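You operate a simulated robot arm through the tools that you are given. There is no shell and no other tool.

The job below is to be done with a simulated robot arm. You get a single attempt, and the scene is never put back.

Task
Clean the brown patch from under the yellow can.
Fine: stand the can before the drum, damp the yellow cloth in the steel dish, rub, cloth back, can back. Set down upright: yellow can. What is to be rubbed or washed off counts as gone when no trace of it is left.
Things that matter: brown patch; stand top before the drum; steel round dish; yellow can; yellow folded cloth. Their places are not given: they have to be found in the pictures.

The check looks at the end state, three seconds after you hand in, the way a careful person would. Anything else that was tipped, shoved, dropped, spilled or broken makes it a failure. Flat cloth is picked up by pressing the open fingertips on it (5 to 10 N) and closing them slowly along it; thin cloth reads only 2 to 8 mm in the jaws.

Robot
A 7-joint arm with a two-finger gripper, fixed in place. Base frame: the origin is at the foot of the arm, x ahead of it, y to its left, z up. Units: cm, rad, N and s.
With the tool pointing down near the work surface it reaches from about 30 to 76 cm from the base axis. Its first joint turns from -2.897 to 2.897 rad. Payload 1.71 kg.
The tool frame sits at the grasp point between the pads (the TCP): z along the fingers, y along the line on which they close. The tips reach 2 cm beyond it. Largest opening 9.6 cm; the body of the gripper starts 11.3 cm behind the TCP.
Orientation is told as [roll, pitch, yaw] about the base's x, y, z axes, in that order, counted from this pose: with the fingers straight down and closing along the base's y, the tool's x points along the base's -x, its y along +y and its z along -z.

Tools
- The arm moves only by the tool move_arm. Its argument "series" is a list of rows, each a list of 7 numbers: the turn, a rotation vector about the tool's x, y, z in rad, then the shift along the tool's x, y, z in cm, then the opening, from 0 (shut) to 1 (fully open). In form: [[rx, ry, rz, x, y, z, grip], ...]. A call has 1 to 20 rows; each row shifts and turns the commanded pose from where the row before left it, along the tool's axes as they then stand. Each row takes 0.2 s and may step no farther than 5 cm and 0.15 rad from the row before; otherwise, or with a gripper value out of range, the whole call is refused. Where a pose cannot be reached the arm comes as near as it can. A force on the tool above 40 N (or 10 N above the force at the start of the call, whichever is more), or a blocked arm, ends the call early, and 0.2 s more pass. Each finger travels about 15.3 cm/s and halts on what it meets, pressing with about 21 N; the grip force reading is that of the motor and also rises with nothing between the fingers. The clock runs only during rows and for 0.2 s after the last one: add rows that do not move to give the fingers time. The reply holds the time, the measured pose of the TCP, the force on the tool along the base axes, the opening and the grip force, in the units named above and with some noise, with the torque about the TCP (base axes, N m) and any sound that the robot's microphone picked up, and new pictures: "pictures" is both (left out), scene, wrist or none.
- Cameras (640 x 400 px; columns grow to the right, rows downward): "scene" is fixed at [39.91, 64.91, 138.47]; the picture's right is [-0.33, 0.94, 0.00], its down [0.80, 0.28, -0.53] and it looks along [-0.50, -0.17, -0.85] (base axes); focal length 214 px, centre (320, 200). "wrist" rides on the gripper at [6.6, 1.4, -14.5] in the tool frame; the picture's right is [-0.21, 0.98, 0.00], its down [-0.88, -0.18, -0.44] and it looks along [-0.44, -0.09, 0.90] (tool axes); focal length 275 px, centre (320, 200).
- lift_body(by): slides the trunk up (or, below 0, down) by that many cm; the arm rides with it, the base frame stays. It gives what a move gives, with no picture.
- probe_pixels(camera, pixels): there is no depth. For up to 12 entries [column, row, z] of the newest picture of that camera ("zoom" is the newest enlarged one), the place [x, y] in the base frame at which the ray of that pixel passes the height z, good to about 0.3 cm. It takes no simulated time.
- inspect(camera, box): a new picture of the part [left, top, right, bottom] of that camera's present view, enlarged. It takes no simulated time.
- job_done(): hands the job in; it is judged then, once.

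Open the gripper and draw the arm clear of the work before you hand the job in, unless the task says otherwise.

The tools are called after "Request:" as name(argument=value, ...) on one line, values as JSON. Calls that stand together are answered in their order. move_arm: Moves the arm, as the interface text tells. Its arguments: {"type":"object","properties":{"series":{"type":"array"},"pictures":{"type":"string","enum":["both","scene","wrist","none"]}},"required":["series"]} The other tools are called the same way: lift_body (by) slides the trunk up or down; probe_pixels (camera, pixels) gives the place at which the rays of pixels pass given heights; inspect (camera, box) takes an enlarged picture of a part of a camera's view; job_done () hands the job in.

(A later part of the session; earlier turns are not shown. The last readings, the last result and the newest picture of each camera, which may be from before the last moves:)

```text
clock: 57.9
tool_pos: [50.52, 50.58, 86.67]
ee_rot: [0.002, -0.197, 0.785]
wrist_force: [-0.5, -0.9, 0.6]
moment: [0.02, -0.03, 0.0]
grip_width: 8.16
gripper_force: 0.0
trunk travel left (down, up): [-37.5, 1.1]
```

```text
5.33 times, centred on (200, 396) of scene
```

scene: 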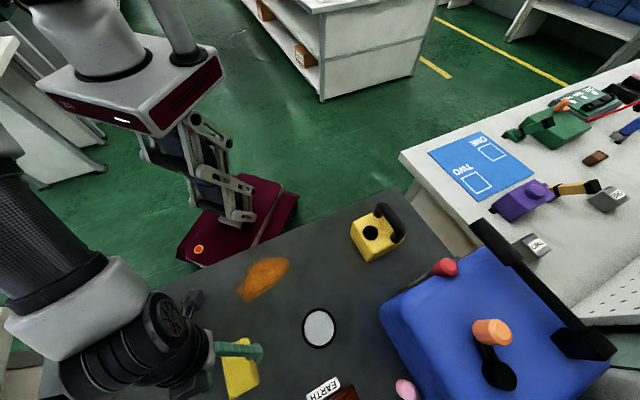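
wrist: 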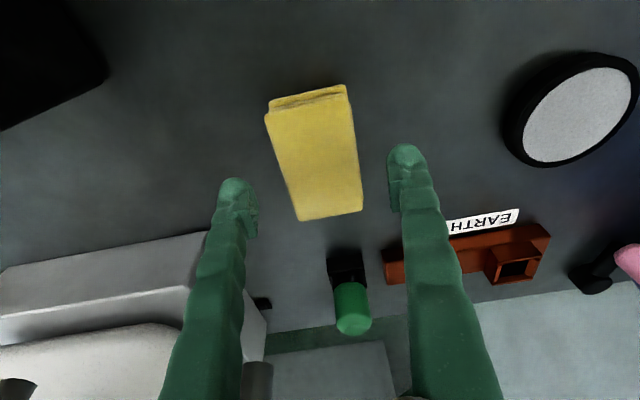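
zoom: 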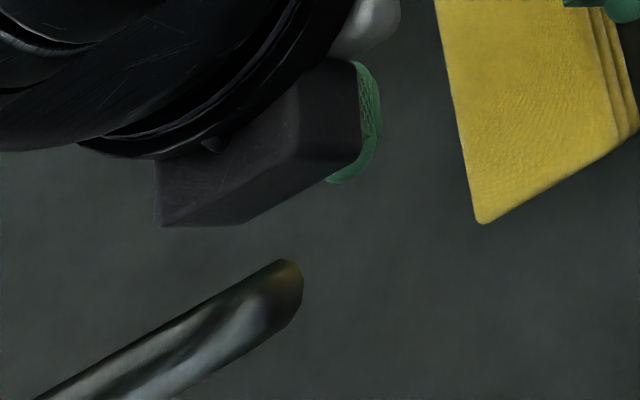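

Good clearance from the white container's handle now and the fingers straddle the cloth. I descend 3.4 cm so the tips are about 1.3 cm above the table.

Request:
move_arm(series=[[0, 0, 0, 0.3, 0, 1.47, 0.85], [0, 0, 0, 0.2, 0, 0.98, 0.85], [0, 0, 0, 0.18, 0, 0.88, 0.85], [0, 0, 0, 0, 0, 0, 0.85]])

Request:
inspect(camera="wrist", box=[200, 100, 440, 270])

Request:
inspect(camera="scene", box=[140, 392, 260, 400])

```text
clock: 58.9
tool_pos: [50.5, 50.44, 83.28]
ee_rot: [0.002, -0.197, 0.785]
wrist_force: [0.7, -0.1, -0.3]
moment: [0.0, 0.04, -0.03]
grip_width: 8.14
gripper_force: 0.1
trunk travel left (down, up): [-37.5, 1.1]
```

scene: 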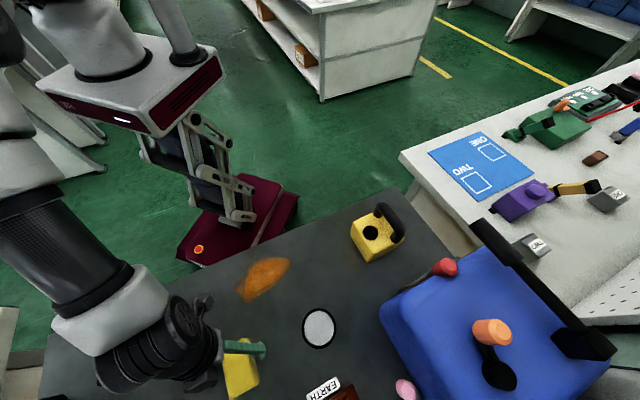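
wrist: 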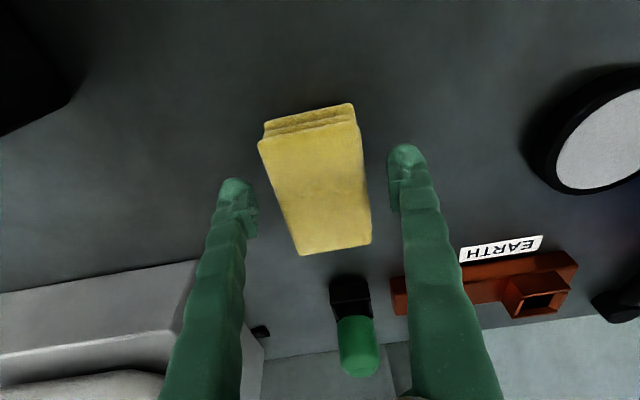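

```text
2.35 times, centred on (320, 185) of wrist
```

zoom: 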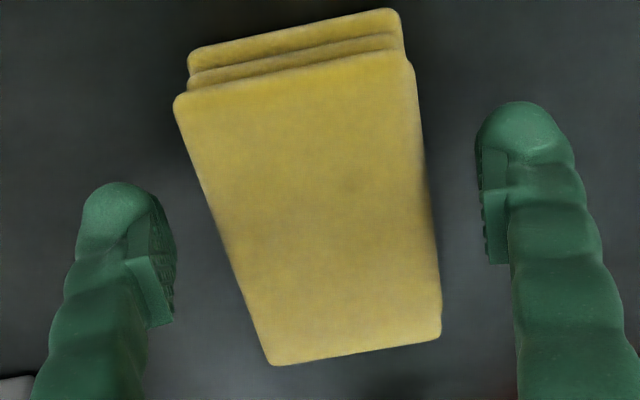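

```text
5.33 times, centred on (200, 396) of scene
```

zoom: 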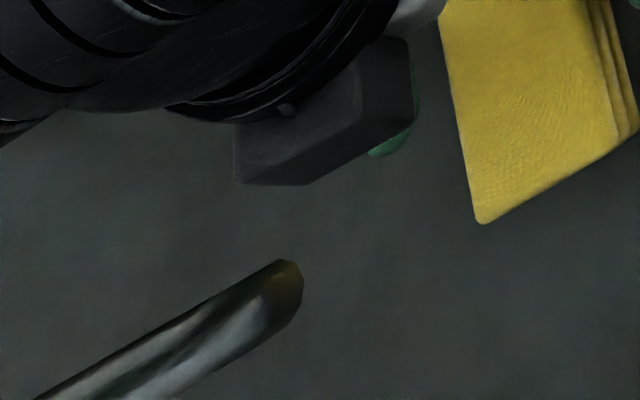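

Fingers are beside the cloth with no contact. I close slowly across its width.

Request:
move_arm(series=[[0, 0, 0, 0, 0, 0, 0.75], [0, 0, 0, 0, 0, 0, 0.68], [0, 0, 0, 0, 0, 0, 0.62], [0, 0, 0, 0, 0, 0, 0.58], [0, 0, 0, 0, 0, 0, 0.54], [0, 0, 0, 0, 0, 0, 0.5], [0, 0, 0, 0, 0, 0, 0.46]], pictures="wrist")

Request:
inspect(camera="wrist", box=[200, 100, 440, 270])

```text
clock: 60.5
tool_pos: [50.46, 50.43, 83.26]
ee_rot: [0.003, -0.198, 0.786]
wrist_force: [-0.5, 0.7, 1.0]
moment: [0.04, -0.01, -0.01]
grip_width: 5.4
gripper_force: 20.6
trunk travel left (down, up): [-37.5, 1.1]
```

wrist: 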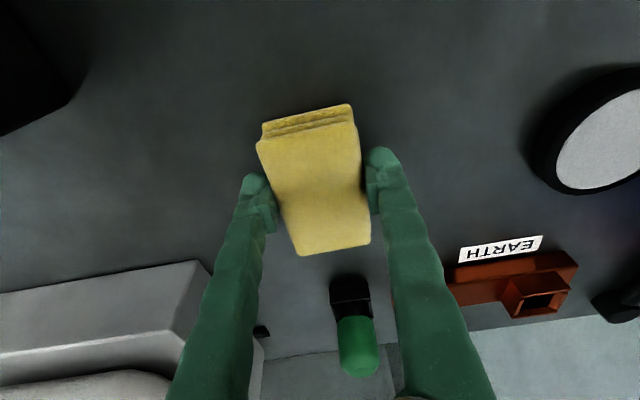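

```text
2.35 times, centred on (320, 185) of wrist
```

zoom: 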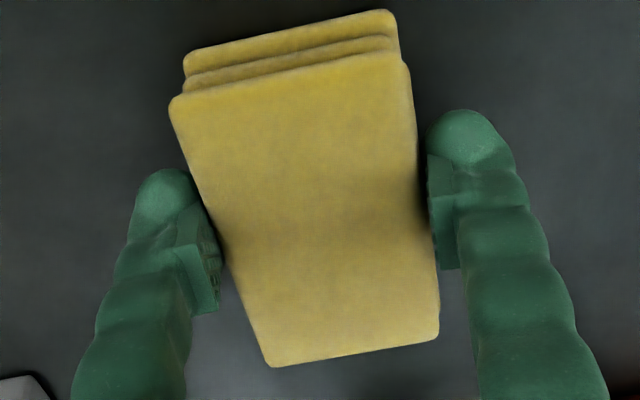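

The cloth is firmly held at 5.4 cm with 20.6 N. I lift slowly 1.5 cm and check.

Request:
move_arm(series=[[0, 0, 0, 0, 0, 0, 0.4], [0, 0, 0, -0.06, 0, -0.29, 0.4], [0, 0, 0, -0.1, 0, -0.49, 0.4], [0, 0, 0, -0.14, 0, -0.69, 0.4], [0, 0, 0, 0, 0, 0, 0.4]])

Request:
inspect(camera="scene", box=[180, 330, 300, 400])

```text
clock: 61.7
tool_pos: [50.41, 50.29, 84.84]
ee_rot: [0.002, -0.199, 0.784]
wrist_force: [-0.5, 0.3, 0.2]
moment: [-0.01, -0.01, 0.0]
grip_width: 5.37
gripper_force: 20.9
trunk travel left (down, up): [-37.5, 1.1]
```

scene: 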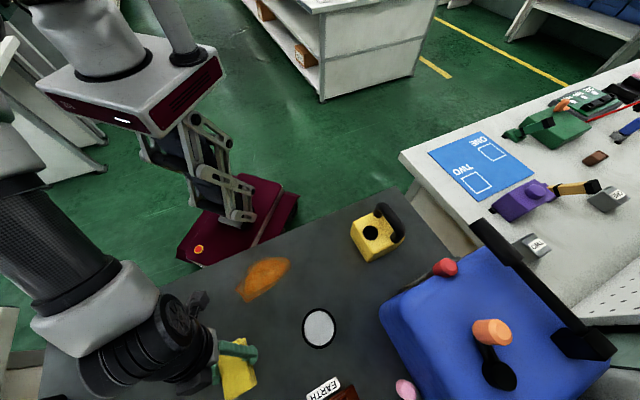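
wrist: 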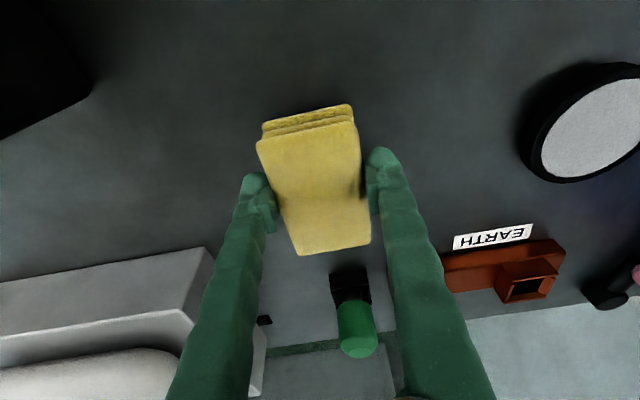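

```text
5.33 times, centred on (240, 365) of scene
```

zoom: 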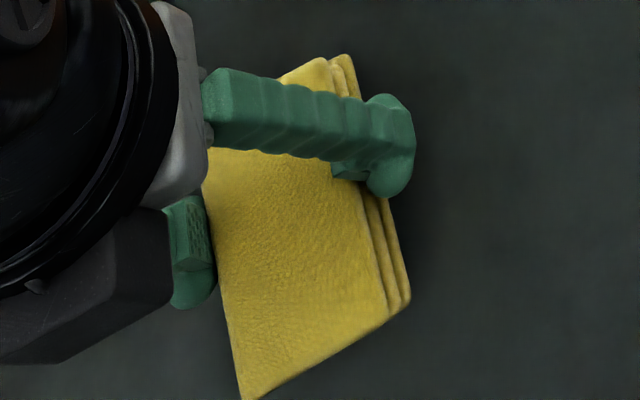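

The cloth is held securely and lifts with the gripper. I raise it and carry it over to the dish (centre u 18.1, v 72.8), cloth bottom about 3 cm above the dish rim.

Request:
move_arm(series=[[0, 0, 0, -0.37, 0, -1.82, 0.4], [0, 0, 0, -0.37, 0, -1.82, 0.4], [0, 0, 0, -0.2, 2.5, 0.04, 0.4], [0, 0, 0, -0.2, 3.5, 0.04, 0.4], [0, 0, 0, -0.2, 3.5, 0.04, 0.4], [0, 0, 0, -0.2, 3.5, 0.04, 0.4], [0, 0, 0, -0.2, 3.5, 0.04, 0.4], [0, 0, 0, 0, 1.6, 0, 0.4], [0, 0, 0, 0, 0, 0, 0.4]])

Request:
inspect(camera="scene", box=[260, 280, 380, 380])

Request:
inspect(camera="wrist", box=[200, 60, 440, 280])

```text
clock: 63.7
tool_pos: [38.49, 63.47, 88.39]
ee_rot: [0.001, -0.197, 0.786]
wrist_force: [0.3, -0.1, -1.0]
moment: [-0.03, 0.01, 0.04]
grip_width: 5.4
gripper_force: 21.3
trunk travel left (down, up): [-37.5, 1.1]
```

scene: 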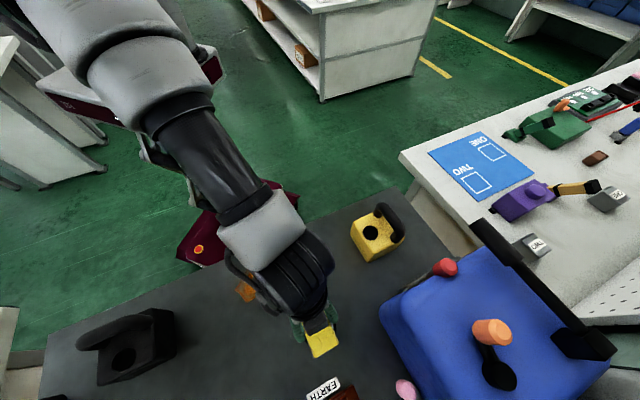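
wrist: 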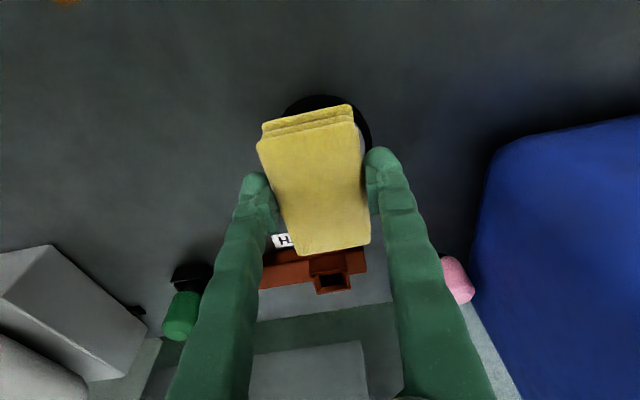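

```text
4.00 times, centred on (320, 330) of scene
```

zoom: 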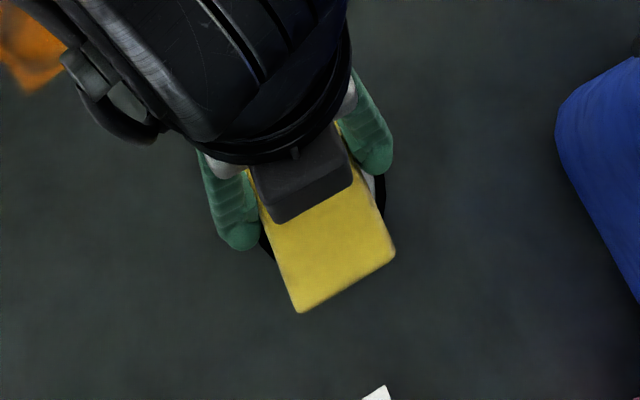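

```text
1.82 times, centred on (320, 170) of wrist
```

zoom: 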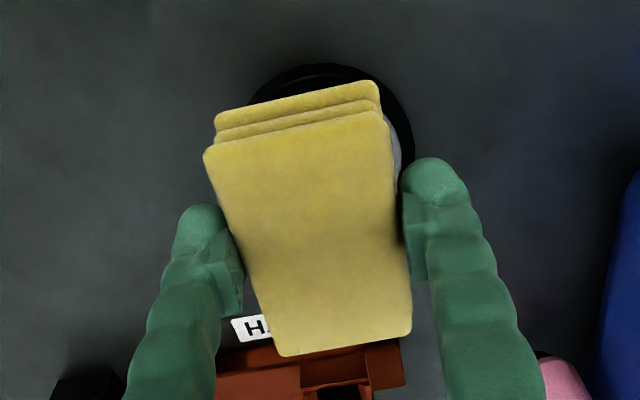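

The cloth is over the dish, slightly to −u. I shift 0.4 cm and lower toward the dish in small steps.

Request:
move_arm(series=[[0, 0, 0, 0, 0.4, 0, 0.4], [0, 0, 0, 0.2, 0, 0.98, 0.4], [0, 0, 0, 0.2, 0, 0.98, 0.4], [0, 0, 0, 0.1, 0, 0.49, 0.4], [0, 0, 0, 0.04, 0, 0.2, 0.4], [0, 0, 0, 0, 0, 0, 0.4]], pictures="none")

```text
clock: 65.1
tool_pos: [37.94, 64.13, 85.9]
ee_rot: [0.0, -0.197, 0.786]
wrist_force: [-0.3, 0.0, 0.3]
moment: [-0.04, 0.0, -0.02]
grip_width: 5.4
gripper_force: 21.2
trunk travel left (down, up): [-37.5, 1.1]
```

Free at 85.9 (cloth bottom ≈82.5). I lower further in 0.2 cm steps.

Request:
move_arm(series=[[0, 0, 0, 0.04, 0, 0.196, 0.4], [0, 0, 0, 0.04, 0, 0.196, 0.4], [0, 0, 0, 0, 0, 0, 0.4]], pictures="none")

```text
clock: 65.9
tool_pos: [37.92, 64.03, 85.52]
ee_rot: [0.002, -0.199, 0.786]
wrist_force: [0.1, 0.5, -0.2]
moment: [0.0, -0.01, -0.01]
grip_width: 5.39
gripper_force: 21.1
trunk travel left (down, up): [-37.5, 1.1]
```

Still free at 85.5. Lowering another 0.45 cm in small steps.

Request:
move_arm(series=[[0, 0, 0, 0.03, 0, 0.147, 0.4], [0, 0, 0, 0.03, 0, 0.147, 0.4], [0, 0, 0, 0.03, 0, 0.147, 0.4], [0, 0, 0, 0, 0, 0, 0.4]], pictures="wrist")

```text
clock: 66.9
tool_pos: [37.96, 64.13, 85.18]
ee_rot: [-0.001, -0.201, 0.784]
wrist_force: [-2.0, -1.2, 16.7]
moment: [-0.25, 0.19, -0.02]
grip_width: 5.39
gripper_force: 20.6
trunk travel left (down, up): [-37.5, 1.1]
```

wrist: 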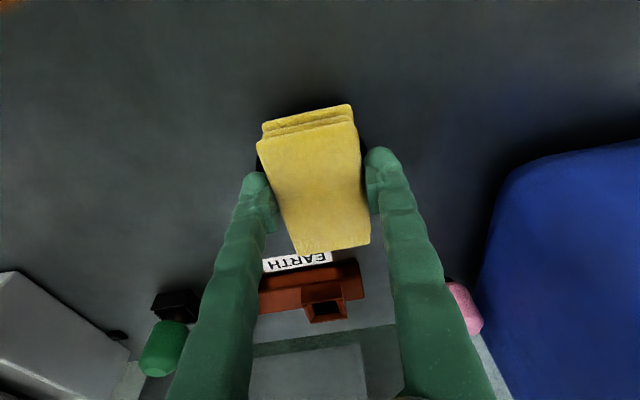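

The cloth presses on the dish with ~17 N at cloth bottom z≈81.85 (dish pad is flush with its rim). I hold it there for two seconds to soak, then inspect.

Request:
move_arm(series=[[0, 0, 0, 0, 0, 0, 0.4], [0, 0, 0, 0, 0, 0, 0.4], [0, 0, 0, 0, 0, 0, 0.4], [0, 0, 0, 0, 0, 0, 0.4], [0, 0, 0, 0, 0, 0, 0.4], [0, 0, 0, 0, 0, 0, 0.4], [0, 0, 0, 0, 0, 0, 0.4], [0, 0, 0, 0, 0, 0, 0.4]])

Request:
inspect(camera="scene", box=[260, 280, 380, 380])

Request:
inspect(camera="wrist", box=[200, 60, 440, 280])

```text
clock: 68.7
tool_pos: [37.98, 64.02, 85.14]
ee_rot: [0.003, -0.2, 0.787]
wrist_force: [1.5, 5.7, 26.1]
moment: [0.09, 0.08, 0.0]
grip_width: 5.43
gripper_force: 20.9
trunk travel left (down, up): [-37.5, 1.1]
```

scene: 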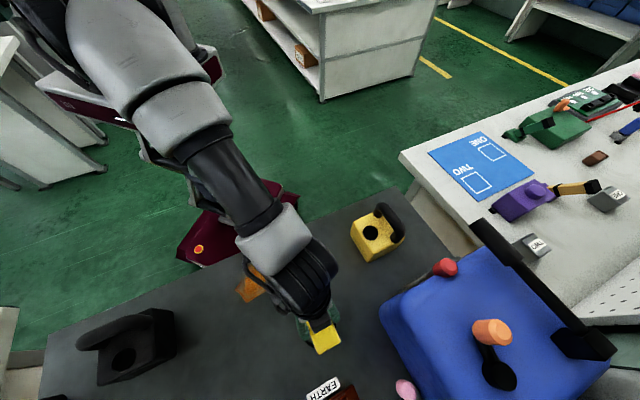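
wrist: 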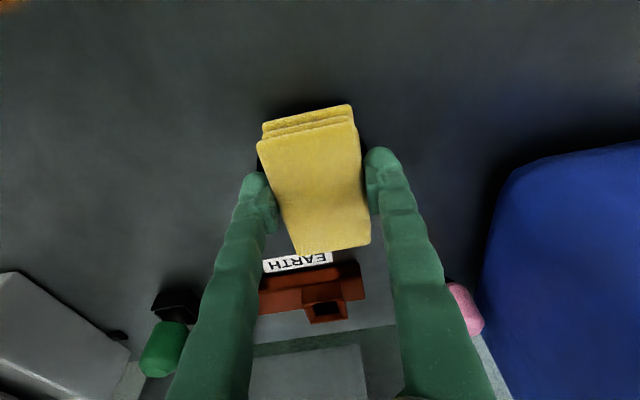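

```text
4.00 times, centred on (320, 330) of scene
```

zoom: 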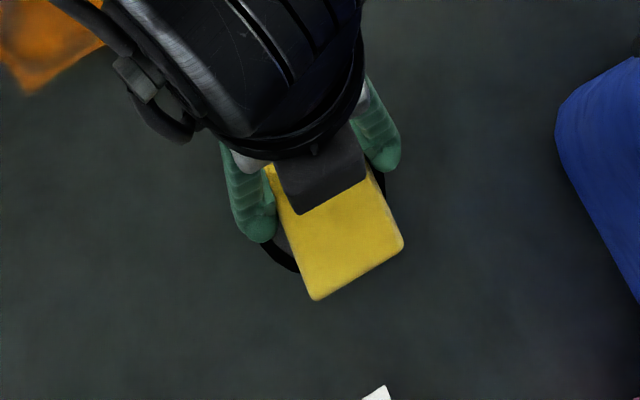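

```text
1.82 times, centred on (320, 170) of wrist
```

zoom: 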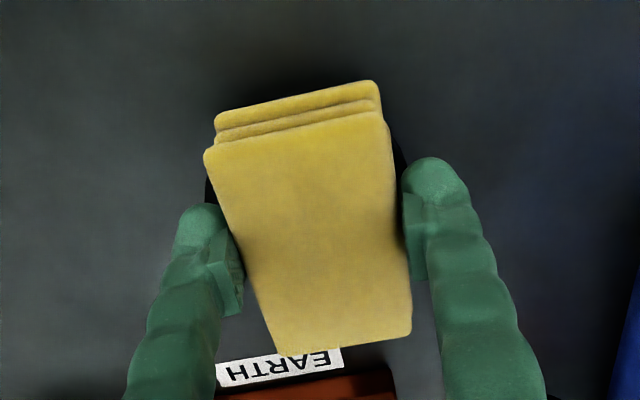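

The force has crept to 26 N, enough soaking pressure. I lift the cloth slowly by 4 cm and look at it and the dish.

Request:
move_arm(series=[[0, 0, 0, -0.04, 0, -0.196, 0.4], [0, 0, 0, -0.1, 0, -0.49, 0.4], [0, 0, 0, -0.26, 0, -1.27, 0.4], [0, 0, 0, -0.4, 0, -1.96, 0.4], [0, 0, 0, 0, 0, 0, 0.4]])

Request:
inspect(camera="wrist", box=[200, 60, 440, 280])

Request:
inspect(camera="scene", box=[260, 280, 380, 380])

```text
clock: 69.9
tool_pos: [37.86, 63.88, 89.05]
ee_rot: [-0.001, -0.196, 0.786]
wrist_force: [0.4, 0.5, -0.3]
moment: [0.0, -0.03, -0.01]
grip_width: 5.4
gripper_force: 21.2
trunk travel left (down, up): [-37.5, 1.1]
```

scene: 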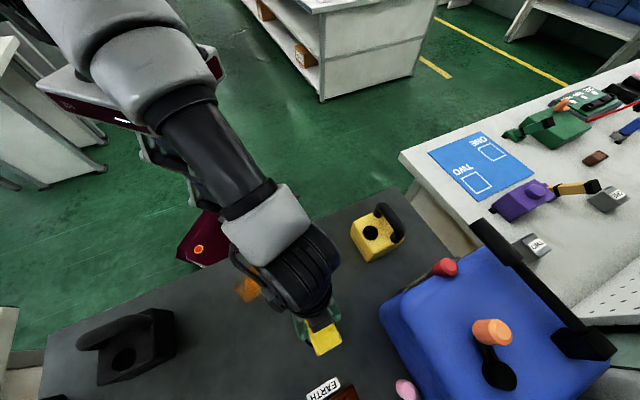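
wrist: 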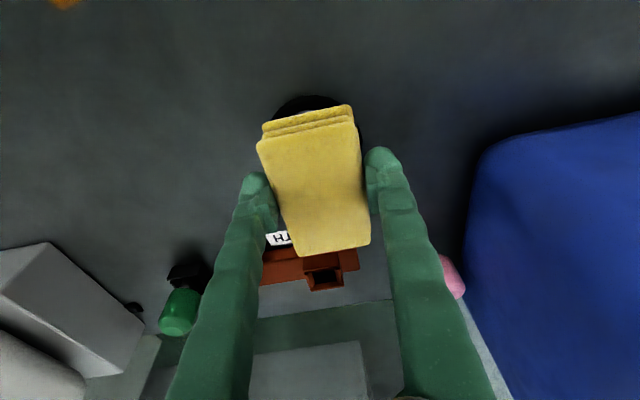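

```text
1.82 times, centred on (320, 170) of wrist
```

zoom: 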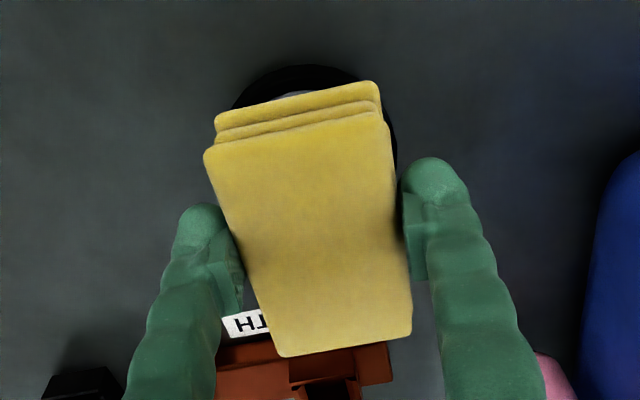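

```text
4.00 times, centred on (320, 330) of scene
```

zoom: 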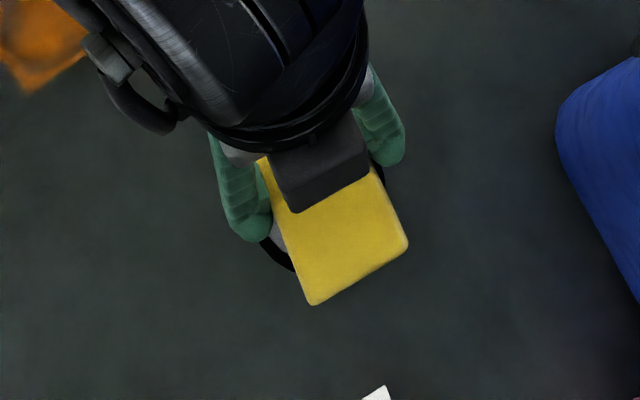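

No visible change on the cloth, but it was pressed firmly on the dish's pad. I carry it to the left end of the patch (u≈3, v≈55) and lower to just above the table.

Request:
move_arm(series=[[0, 0, 0, 2, -2, -0.4, 0.4], [0, 0, 0, 3.2, -3, -0.65, 0.4], [0, 0, 0, 3.3, -3, -0.66, 0.4], [0, 0, 0, 3.3, -3, -0.66, 0.4], [0, 0, 0, 3.3, -3, -0.66, 0.4], [0, 0, 0, 1.3, -1.4, -0.27, 0.4], [0, 0, 0, 0.4, 0, 1.96, 0.4], [0, 0, 0, 0.4, 0, 1.96, 0.4], [0, 0, 0, 0.1, 0, 0.5, 0.4], [0, 0, 0, 0, 0, 0, 0.4]])

Request:
inspect(camera="scene", box=[200, 220, 320, 320])

Request:
inspect(camera="scene", box=[280, 290, 370, 360])

```text
clock: 72.1
tool_pos: [37.28, 41.18, 84.48]
ee_rot: [0.0, -0.199, 0.784]
wrist_force: [0.2, -0.6, 0.2]
moment: [-0.01, -0.04, 0.02]
grip_width: 5.4
gripper_force: 20.8
trunk travel left (down, up): [-37.5, 1.1]
```

scene: 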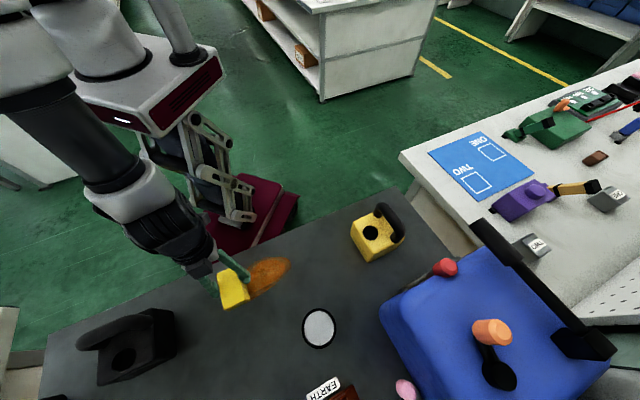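
wrist: 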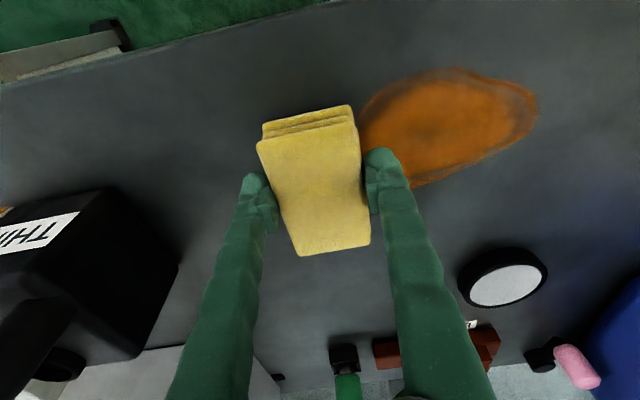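

```text
4.00 times, centred on (260, 270) of scene
```

zoom: 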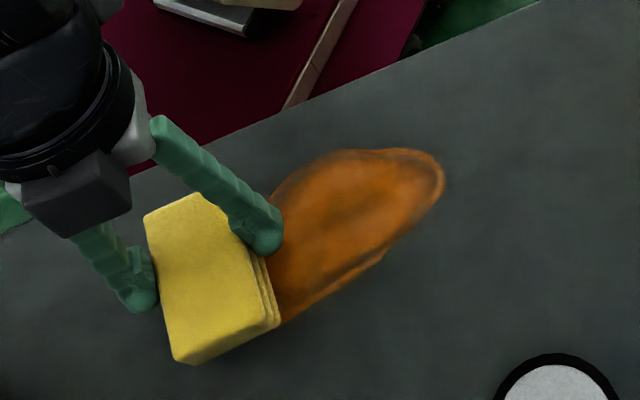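

```text
5.71 times, centred on (325, 325) of scene
```

zoom: 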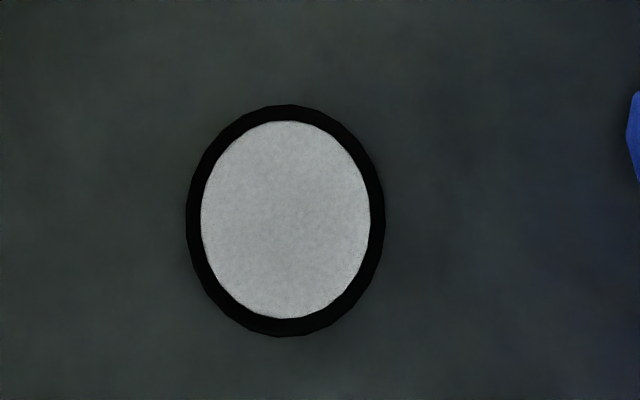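

The dish is unmoved. I lower the cloth onto the left end of the patch until light contact.

Request:
move_arm(series=[[0, 0, 0, 0.16, 0, 0.78, 0.4], [0, 0, 0, 0.06, 0, 0.29, 0.4], [0, 0, 0, 0.03, 0, 0.15, 0.4], [0, 0, 0, 0, 0, 0, 0.4]], pictures="none")

```text
clock: 73.1
tool_pos: [37.14, 41.11, 83.33]
ee_rot: [0.0, -0.201, 0.786]
wrist_force: [1.0, -2.2, 16.6]
moment: [-0.35, 0.34, 0.06]
grip_width: 5.41
gripper_force: 21.3
trunk travel left (down, up): [-37.5, 1.1]
```

Contact at 83.33 with 16.6 N, but the moment shows the near edge bears most. I ease off slightly and rotate 0.02 rad to level the cloth.

Request:
move_arm(series=[[0, 0.02, 0, -0.01, 0, -0.05, 0.4], [0, 0, 0, 0, 0, 0, 0.4]], pictures="none")

```text
clock: 73.7
tool_pos: [37.06, 41.23, 83.18]
ee_rot: [0.004, -0.181, 0.787]
wrist_force: [2.6, -0.4, 9.7]
moment: [0.22, -0.27, -0.02]
grip_width: 5.4
gripper_force: 20.4
trunk travel left (down, up): [-37.5, 1.1]
```

Now nearly level with 9.7 N. I correct by −0.008 rad and make the first stroke along the patch (+u), 8 cm.

Request:
move_arm(series=[[0, -0.008, 0, 0, 0.5, 0, 0.4], [0, 0, 0, 0, 1, 0, 0.4], [0, 0, 0, 0, 1, 0, 0.4], [0, 0, 0, 0, 1, 0, 0.4], [0, 0, 0, 0, 1, 0, 0.4], [0, 0, 0, 0, 1, 0, 0.4], [0, 0, 0, 0, 1, 0, 0.4], [0, 0, 0, 0, 1, 0, 0.4], [0, 0, 0, 0, 0.5, 0, 0.4]])

Request:
inspect(camera="scene", box=[200, 220, 320, 320])

```text
clock: 75.7
tool_pos: [31.43, 46.89, 83.41]
ee_rot: [0.0, -0.184, 0.785]
wrist_force: [0.6, 0.1, -0.7]
moment: [-0.01, -0.02, 0.03]
grip_width: 5.42
gripper_force: 21.0
trunk travel left (down, up): [-37.5, 1.1]
```

scene: 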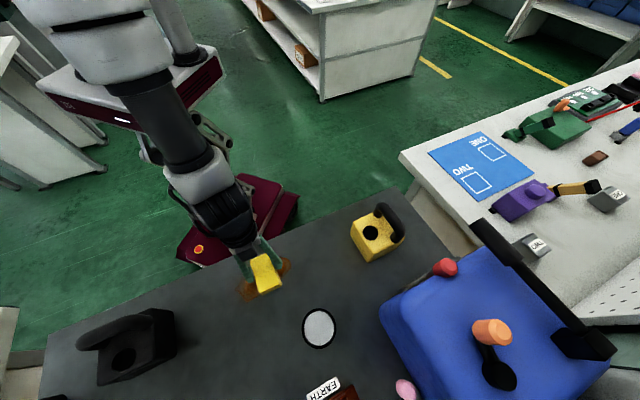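
wrist: 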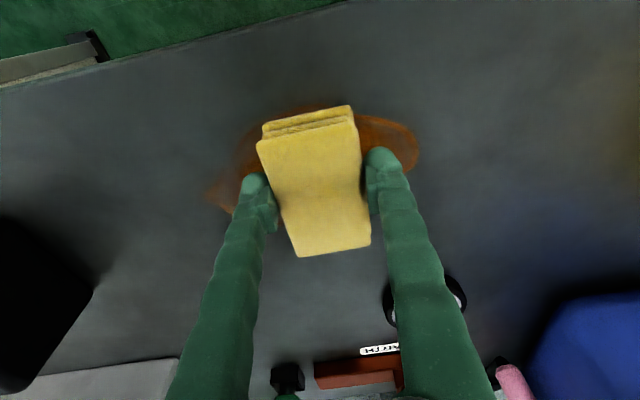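

```text
4.00 times, centred on (260, 270) of scene
```

zoom: 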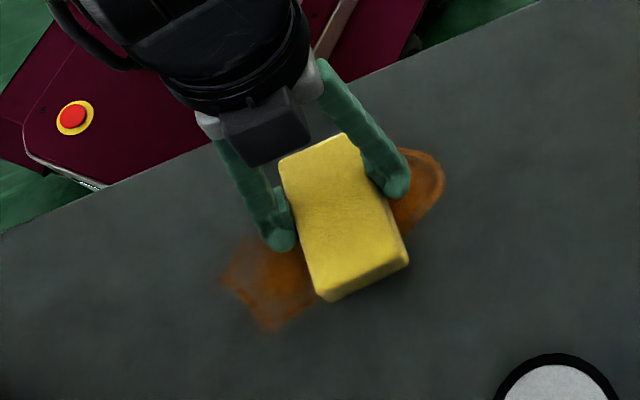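

The left part of the patch has visibly faded, so the damp cloth works; contact was lost near the end of the stroke. I press 0.15 cm lower and rub back and forth.

Request:
move_arm(series=[[0, 0, 0, 0.03, 0, 0.17, 0.4], [0, 0, 0, 0, 0, 0, 0.4]], pictures="none")

```text
clock: 76.3
tool_pos: [31.46, 46.89, 83.34]
ee_rot: [-0.001, -0.185, 0.784]
wrist_force: [-0.1, -1.0, 4.7]
moment: [-0.14, 0.19, 0.02]
grip_width: 5.4
gripper_force: 21.2
trunk travel left (down, up): [-37.5, 1.1]
```

Force 4.7 N. I press 0.07 cm more and stroke on toward the right end of the patch.

Request:
move_arm(series=[[0, 0, 0, 0.01, 0, 0.07, 0.4], [0, 0, 0, 0, 0.8, 0.01, 0.4], [0, 0, 0, 0, 1, 0.01, 0.4], [0, 0, 0, 0, 1, 0.01, 0.4], [0, 0, 0, 0, 1, 0.01, 0.4], [0, 0, 0, 0, 1, 0.01, 0.4], [0, 0, 0, 0, 1, 0.01, 0.4], [0, 0, 0, 0, 1, 0, 0.4], [0, 0, 0, 0, 0.8, 0, 0.4]], pictures="none")

```text
clock: 78.3
tool_pos: [25.95, 52.28, 83.1]
ee_rot: [0.001, -0.187, 0.785]
wrist_force: [7.1, -7.0, 26.5]
moment: [-0.3, -0.03, 0.02]
grip_width: 5.43
gripper_force: 21.0
trunk travel left (down, up): [-37.5, 1.1]
```

At the right end (u≈18.6) force is 26 N. I ease 0.08 cm and stroke back to the left end.

Request:
move_arm(series=[[0, 0, 0, -0.015, 0, -0.08, 0.4], [0, 0, 0, 0, -0.8, 0, 0.4], [0, 0, 0, 0, -1.1, 0, 0.4], [0, 0, 0, 0, -1.1, 0, 0.4], [0, 0, 0, 0, -1.1, 0, 0.4], [0, 0, 0, 0, -1.1, 0, 0.4], [0, 0, 0, 0, -1.1, 0, 0.4], [0, 0, 0, 0, -1.1, 0, 0.4], [0, 0, 0, 0, -0.8, 0, 0.4]])

Request:
inspect(camera="scene", box=[200, 220, 320, 320])

```text
clock: 80.3
tool_pos: [31.7, 46.33, 83.23]
ee_rot: [0.0, -0.184, 0.784]
wrist_force: [-0.9, 0.0, 5.0]
moment: [0.03, 0.02, 0.02]
grip_width: 5.41
gripper_force: 20.8
trunk travel left (down, up): [-37.5, 1.1]
```

scene: 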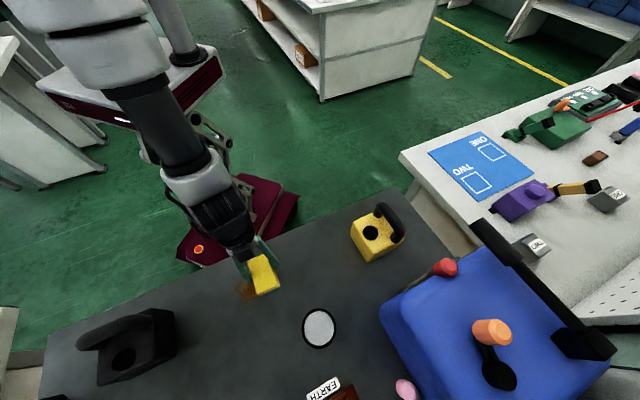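
wrist: 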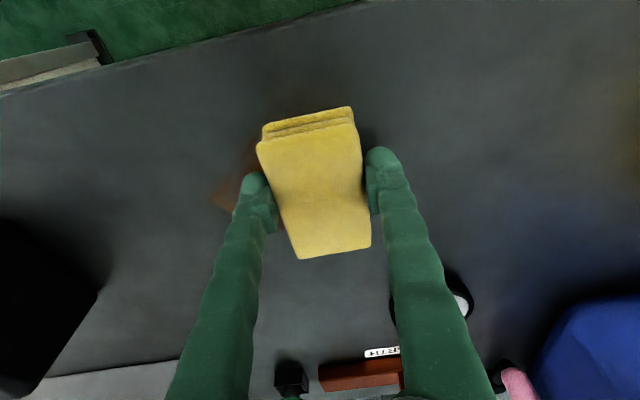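

```text
4.00 times, centred on (260, 270) of scene
```

zoom: 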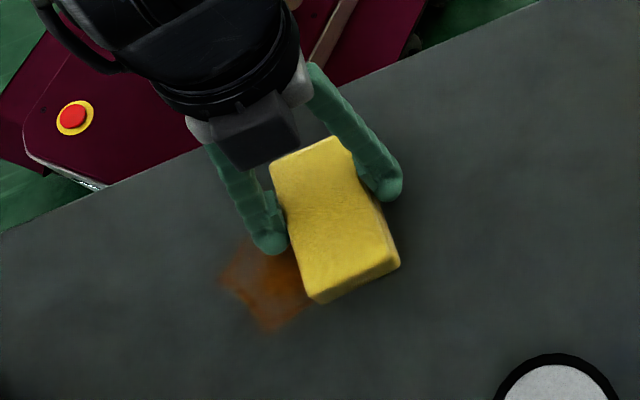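

The right half is clean. I continue the stroke to the left over the remaining part, pressing 0.06 cm more.

Request:
move_arm(series=[[0, 0, 0, 0.01, 0, 0.07, 0.4], [0, 0, 0, 0, -0.8, 0, 0.4], [0, 0, 0, 0, -1.1, 0, 0.4], [0, 0, 0, 0, -1.1, 0, 0.4], [0, 0, 0, 0, -1.1, 0, 0.4], [0, 0, 0, 0, -1.1, 0, 0.4], [0, 0, 0, 0, -1.1, 0, 0.4], [0, 0, 0, 0, -1.1, 0, 0.4], [0, 0, 0, 0, -1.1, 0, 0.4], [0, 0, 0, 0, -0.8, 0, 0.4]])

Request:
inspect(camera="scene", box=[200, 220, 320, 320])

```text
clock: 82.5
tool_pos: [38.27, 40.07, 83.05]
ee_rot: [-0.001, -0.188, 0.787]
wrist_force: [-7.9, 7.2, 26.6]
moment: [-0.1, 0.36, -0.09]
grip_width: 5.44
gripper_force: 20.6
trunk travel left (down, up): [-37.5, 1.1]
```

scene: 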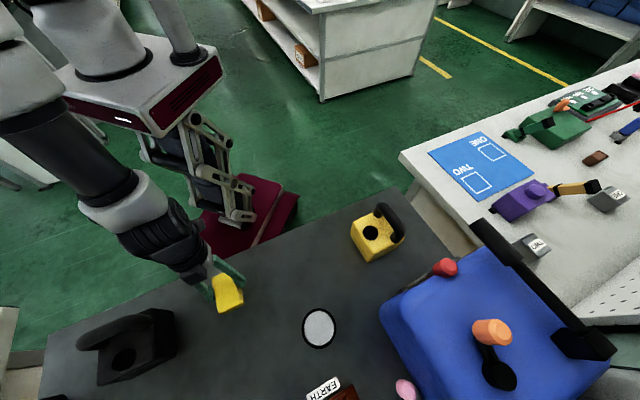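
wrist: 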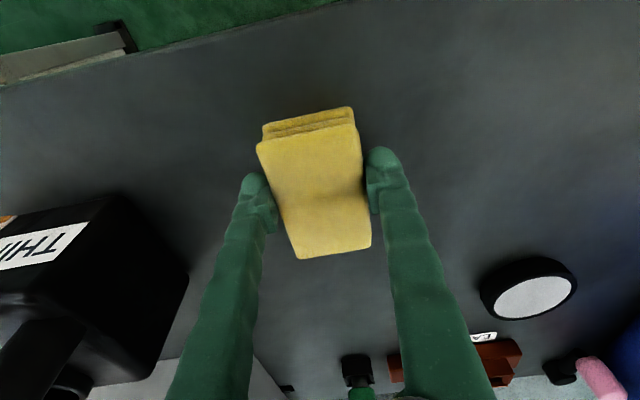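

```text
4.00 times, centred on (260, 270) of scene
```

zoom: 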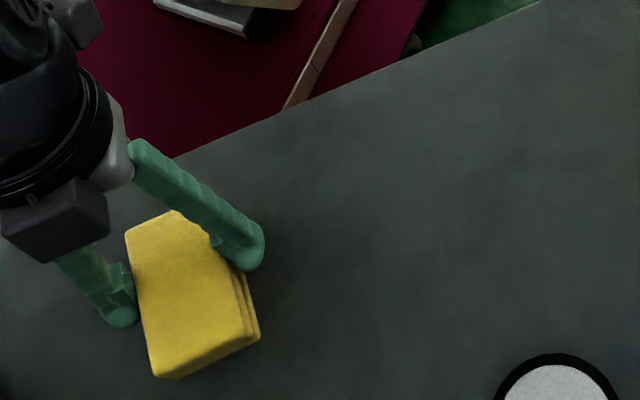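

The patch looks gone. For thoroughness I make another full pass shifted 1.3 cm toward the robot, easing pressure slightly.

Request:
move_arm(series=[[0, 0, 0, -0.015, 0, -0.08, 0.4], [0, 0, 0, 0.65, 0, -0.12, 0.4], [0, 0, 0, 0.65, 0, -0.12, 0.4], [0, 0, 0, 0, 0.8, 0, 0.4], [0, 0, 0, 0, 1.2, 0, 0.4], [0, 0, 0, 0, 1.2, 0, 0.4], [0, 0, 0, 0, 1.2, 0, 0.4], [0, 0, 0, 0, 1.2, 0, 0.4], [0, 0, 0, 0, 1.2, 0, 0.4], [0, 0, 0, 0, 1.2, 0, 0.4], [0, 0, 0, 0, 0.8, 0, 0.4]], pictures="none")

```text
clock: 84.9
tool_pos: [31.32, 45.16, 83.16]
ee_rot: [0.001, -0.187, 0.786]
wrist_force: [2.0, -2.8, 9.3]
moment: [-0.15, 0.08, 0.06]
grip_width: 5.44
gripper_force: 20.9
trunk travel left (down, up): [-37.5, 1.1]
```

Good contact (9.3 N). I continue this pass to the right end.

Request:
move_arm(series=[[0, 0, 0, 0, 0.8, 0.005, 0.4], [0, 0, 0, 0, 1.2, 0.005, 0.4], [0, 0, 0, 0, 1.2, 0, 0.4], [0, 0, 0, 0, 1.2, 0, 0.4], [0, 0, 0, 0, 1.2, 0, 0.4], [0, 0, 0, 0, 1.2, 0, 0.4], [0, 0, 0, 0, 1.2, 0, 0.4], [0, 0, 0, 0, 0.8, 0, 0.4]], pictures="none")

```text
clock: 86.7
tool_pos: [25.05, 51.32, 83.11]
ee_rot: [0.003, -0.187, 0.785]
wrist_force: [1.8, -2.0, 7.6]
moment: [-0.05, -0.01, 0.04]
grip_width: 5.46
gripper_force: 20.5
trunk travel left (down, up): [-37.5, 1.1]
```

Now I shift 2.8 cm away from the robot (+v) and make the return pass to cover the far edge of the patch.

Request:
move_arm(series=[[0, 0, 0, -0.9, 0, 0.17, 0.4], [0, 0, 0, -0.9, 0, 0.17, 0.4], [0, 0, 0, -0.95, 0, 0.18, 0.4], [0, 0, 0, 0, -0.8, 0, 0.4], [0, 0, 0, 0, -1.2, 0, 0.4], [0, 0, 0, 0, -1.2, 0, 0.4], [0, 0, 0, 0, -1.2, 0, 0.4], [0, 0, 0, 0, -1.2, 0, 0.4], [0, 0, 0, 0, -1.2, 0, 0.4], [0, 0, 0, 0, -0.8, 0, 0.4]], pictures="none")

```text
clock: 88.9
tool_pos: [32.44, 48.12, 83.18]
ee_rot: [0.001, -0.185, 0.786]
wrist_force: [0.8, -0.2, -0.6]
moment: [0.02, -0.01, 0.0]
grip_width: 5.41
gripper_force: 21.0
trunk travel left (down, up): [-37.5, 1.1]
```

Contact was lost at the end of that run; I press 0.1 cm more and continue left.

Request:
move_arm(series=[[0, 0, 0, 0.02, 0, 0.1, 0.4], [0, 0, 0, 0, -0.8, 0, 0.4], [0, 0, 0, 0, -1.2, 0, 0.4], [0, 0, 0, 0, -1.2, 0, 0.4], [0, 0, 0, 0, -1.2, 0, 0.4], [0, 0, 0, 0, -1.2, 0, 0.4], [0, 0, 0, 0, -1.2, 0, 0.4], [0, 0, 0, 0, -1.2, 0, 0.4], [0, 0, 0, 0, -0.8, 0, 0.4]], pictures="none")

```text
clock: 90.9
tool_pos: [38.51, 41.94, 83.1]
ee_rot: [0.0, -0.188, 0.786]
wrist_force: [-7.8, 8.0, 25.3]
moment: [0.12, 0.2, 0.01]
grip_width: 5.49
gripper_force: 20.3
trunk travel left (down, up): [-37.5, 1.1]
```

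I lift the cloth 4 cm and move it aside toward −u/+v to view the whole rubbed area.

Request:
move_arm(series=[[0, 0, 0, -0.04, 0, -0.2, 0.4], [0, 0, 0, -0.2, 0, -1, 0.4], [0, 0, 0, -0.4, 0, -1.96, 0.4], [0, 0, 0, -0.4, 0, -1.96, 0.4], [0, 0, 0, -2.9, -1, 0.56, 0.4], [0, 0, 0, -2.9, 0, 0.56, 0.4], [0, 0, 0, -2.9, 0, 0.56, 0.4], [0, 0, 0, 0, 0, 0, 0.4]])

Request:
inspect(camera="scene", box=[210, 235, 310, 310])

Request:
inspect(camera="wrist", box=[240, 0, 560, 140])

```text
clock: 92.7
tool_pos: [45.74, 47.63, 88.07]
ee_rot: [0.0, -0.185, 0.785]
wrist_force: [0.1, 1.2, -1.0]
moment: [0.0, -0.03, 0.04]
grip_width: 5.46
gripper_force: 20.8
trunk travel left (down, up): [-37.5, 1.1]
```

scene: 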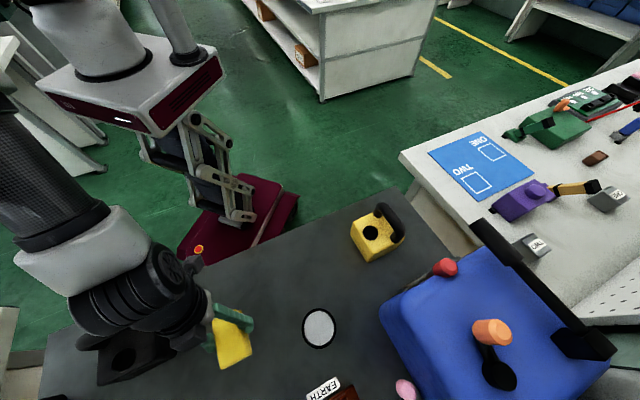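
wrist: 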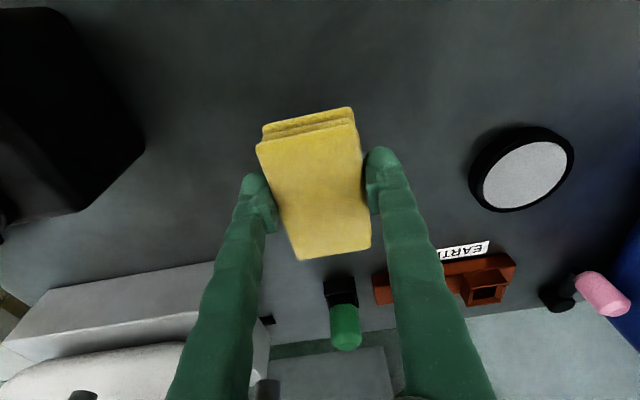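

```text
5.33 times, centred on (260, 272) of scene
```

zoom: 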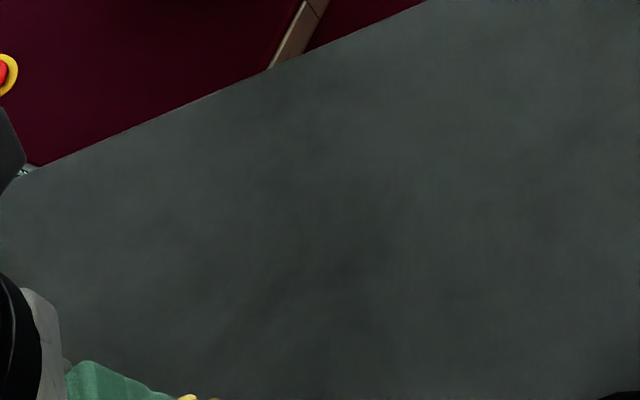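

```text
2.00 times, centred on (400, 70) of wrist
```

zoom: 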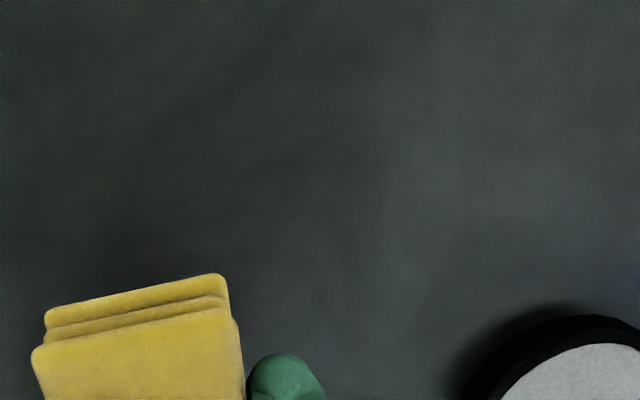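

The surface looks clean in both views. I zoom further on the former patch's edges to rule out faint traces.

Request:
inspect(camera="scene", box=[228, 262, 268, 307])

Request:
inspect(camera="scene", box=[255, 245, 305, 290])

```text
8.89 times, centred on (248, 284) of scene
```

zoom: 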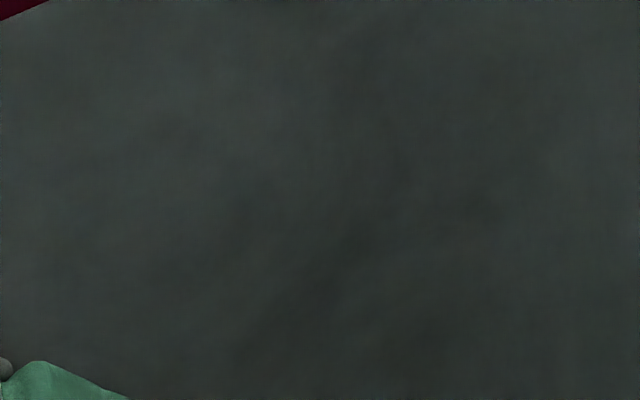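

```text
8.89 times, centred on (280, 268) of scene
```

zoom: 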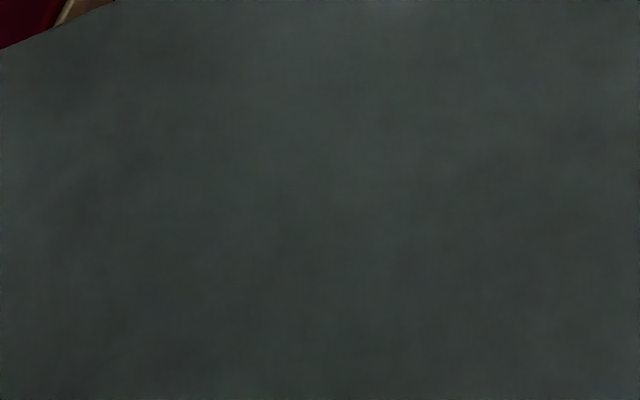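

The patch is fully gone. I carry the cloth back over its original place (u 0, v 71.3) and lower to just above the table.

Request:
move_arm(series=[[0, 0, 0, -2.62, -0.68, 0.5, 0.4], [0, 0, 0, -2.62, -0.68, 0.5, 0.4], [0, 0, 0, 0.28, 0, 1.47, 0.4], [0, 0, 0, 0.28, 0, 1.47, 0.4], [0, 0, 0, 0.19, 0, 0.98, 0.4], [0, 0, 0, 0, 0, 0, 0.4]])

Request:
inspect(camera="scene", box=[140, 392, 260, 400])

```text
clock: 94.1
tool_pos: [50.38, 50.45, 84.11]
ee_rot: [0.002, -0.183, 0.785]
wrist_force: [-0.7, 0.5, -0.9]
moment: [-0.03, -0.01, -0.01]
grip_width: 5.43
gripper_force: 21.1
trunk travel left (down, up): [-37.5, 1.1]
```

scene: 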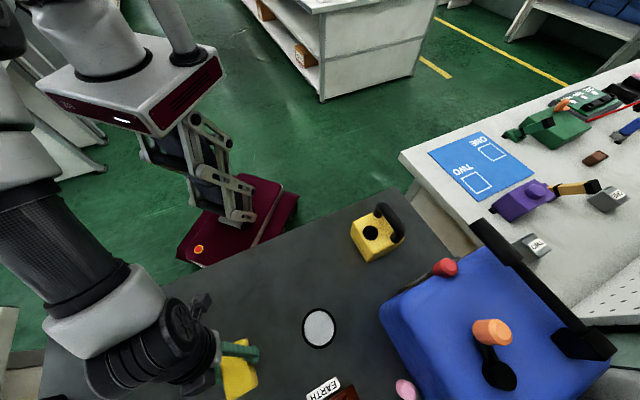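
wrist: 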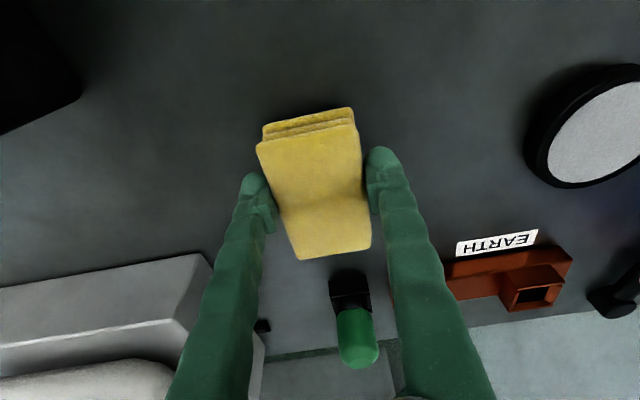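

```text
5.33 times, centred on (200, 396) of scene
```

zoom: 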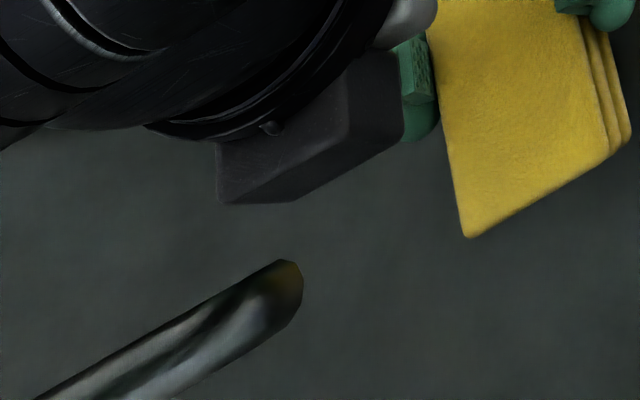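

Clear of the container's handle. I lower the last ~0.9 cm gently until contact.

Request:
move_arm(series=[[0, 0, 0, 0.09, 0, 0.49, 0.4], [0, 0, 0, 0.04, 0, 0.2, 0.4], [0, 0, 0, 0.02, 0, 0.12, 0.4], [0, 0, 0, 0, 0, 0, 0.4]], pictures="none")

```text
clock: 95.1
tool_pos: [50.28, 50.25, 83.31]
ee_rot: [0.001, -0.185, 0.785]
wrist_force: [0.1, 0.3, -0.2]
moment: [-0.01, 0.02, 0.02]
grip_width: 5.45
gripper_force: 21.2
trunk travel left (down, up): [-37.5, 1.1]
```

No contact yet at 83.31; I nudge 0.25 cm toward +v and lower 0.15 cm more.

Request:
move_arm(series=[[0, 0, 0, -0.25, 0, 0.05, 0.4], [0, 0, 0, 0.015, 0, 0.08, 0.4], [0, 0, 0, 0.015, 0, 0.08, 0.4], [0, 0, 0, 0, 0, 0, 0.4]], pictures="none")

```text
clock: 96.1
tool_pos: [50.54, 50.55, 83.21]
ee_rot: [0.002, -0.184, 0.785]
wrist_force: [-1.4, 0.0, -0.8]
moment: [0.0, 0.02, 0.02]
grip_width: 5.42
gripper_force: 20.6
trunk travel left (down, up): [-37.5, 1.1]
```

Still free at 83.2. I lower another 0.2 cm in small steps.

Request:
move_arm(series=[[0, 0, 0, 0.02, 0, 0.1, 0.4], [0, 0, 0, 0.02, 0, 0.1, 0.4], [0, 0, 0, 0, 0, 0, 0.4]], pictures="none")

```text
clock: 96.9
tool_pos: [50.68, 50.46, 83.14]
ee_rot: [0.003, -0.19, 0.788]
wrist_force: [-1.9, -0.7, 12.6]
moment: [-0.27, 0.15, -0.01]
grip_width: 5.43
gripper_force: 21.4
trunk travel left (down, up): [-37.5, 1.1]
```

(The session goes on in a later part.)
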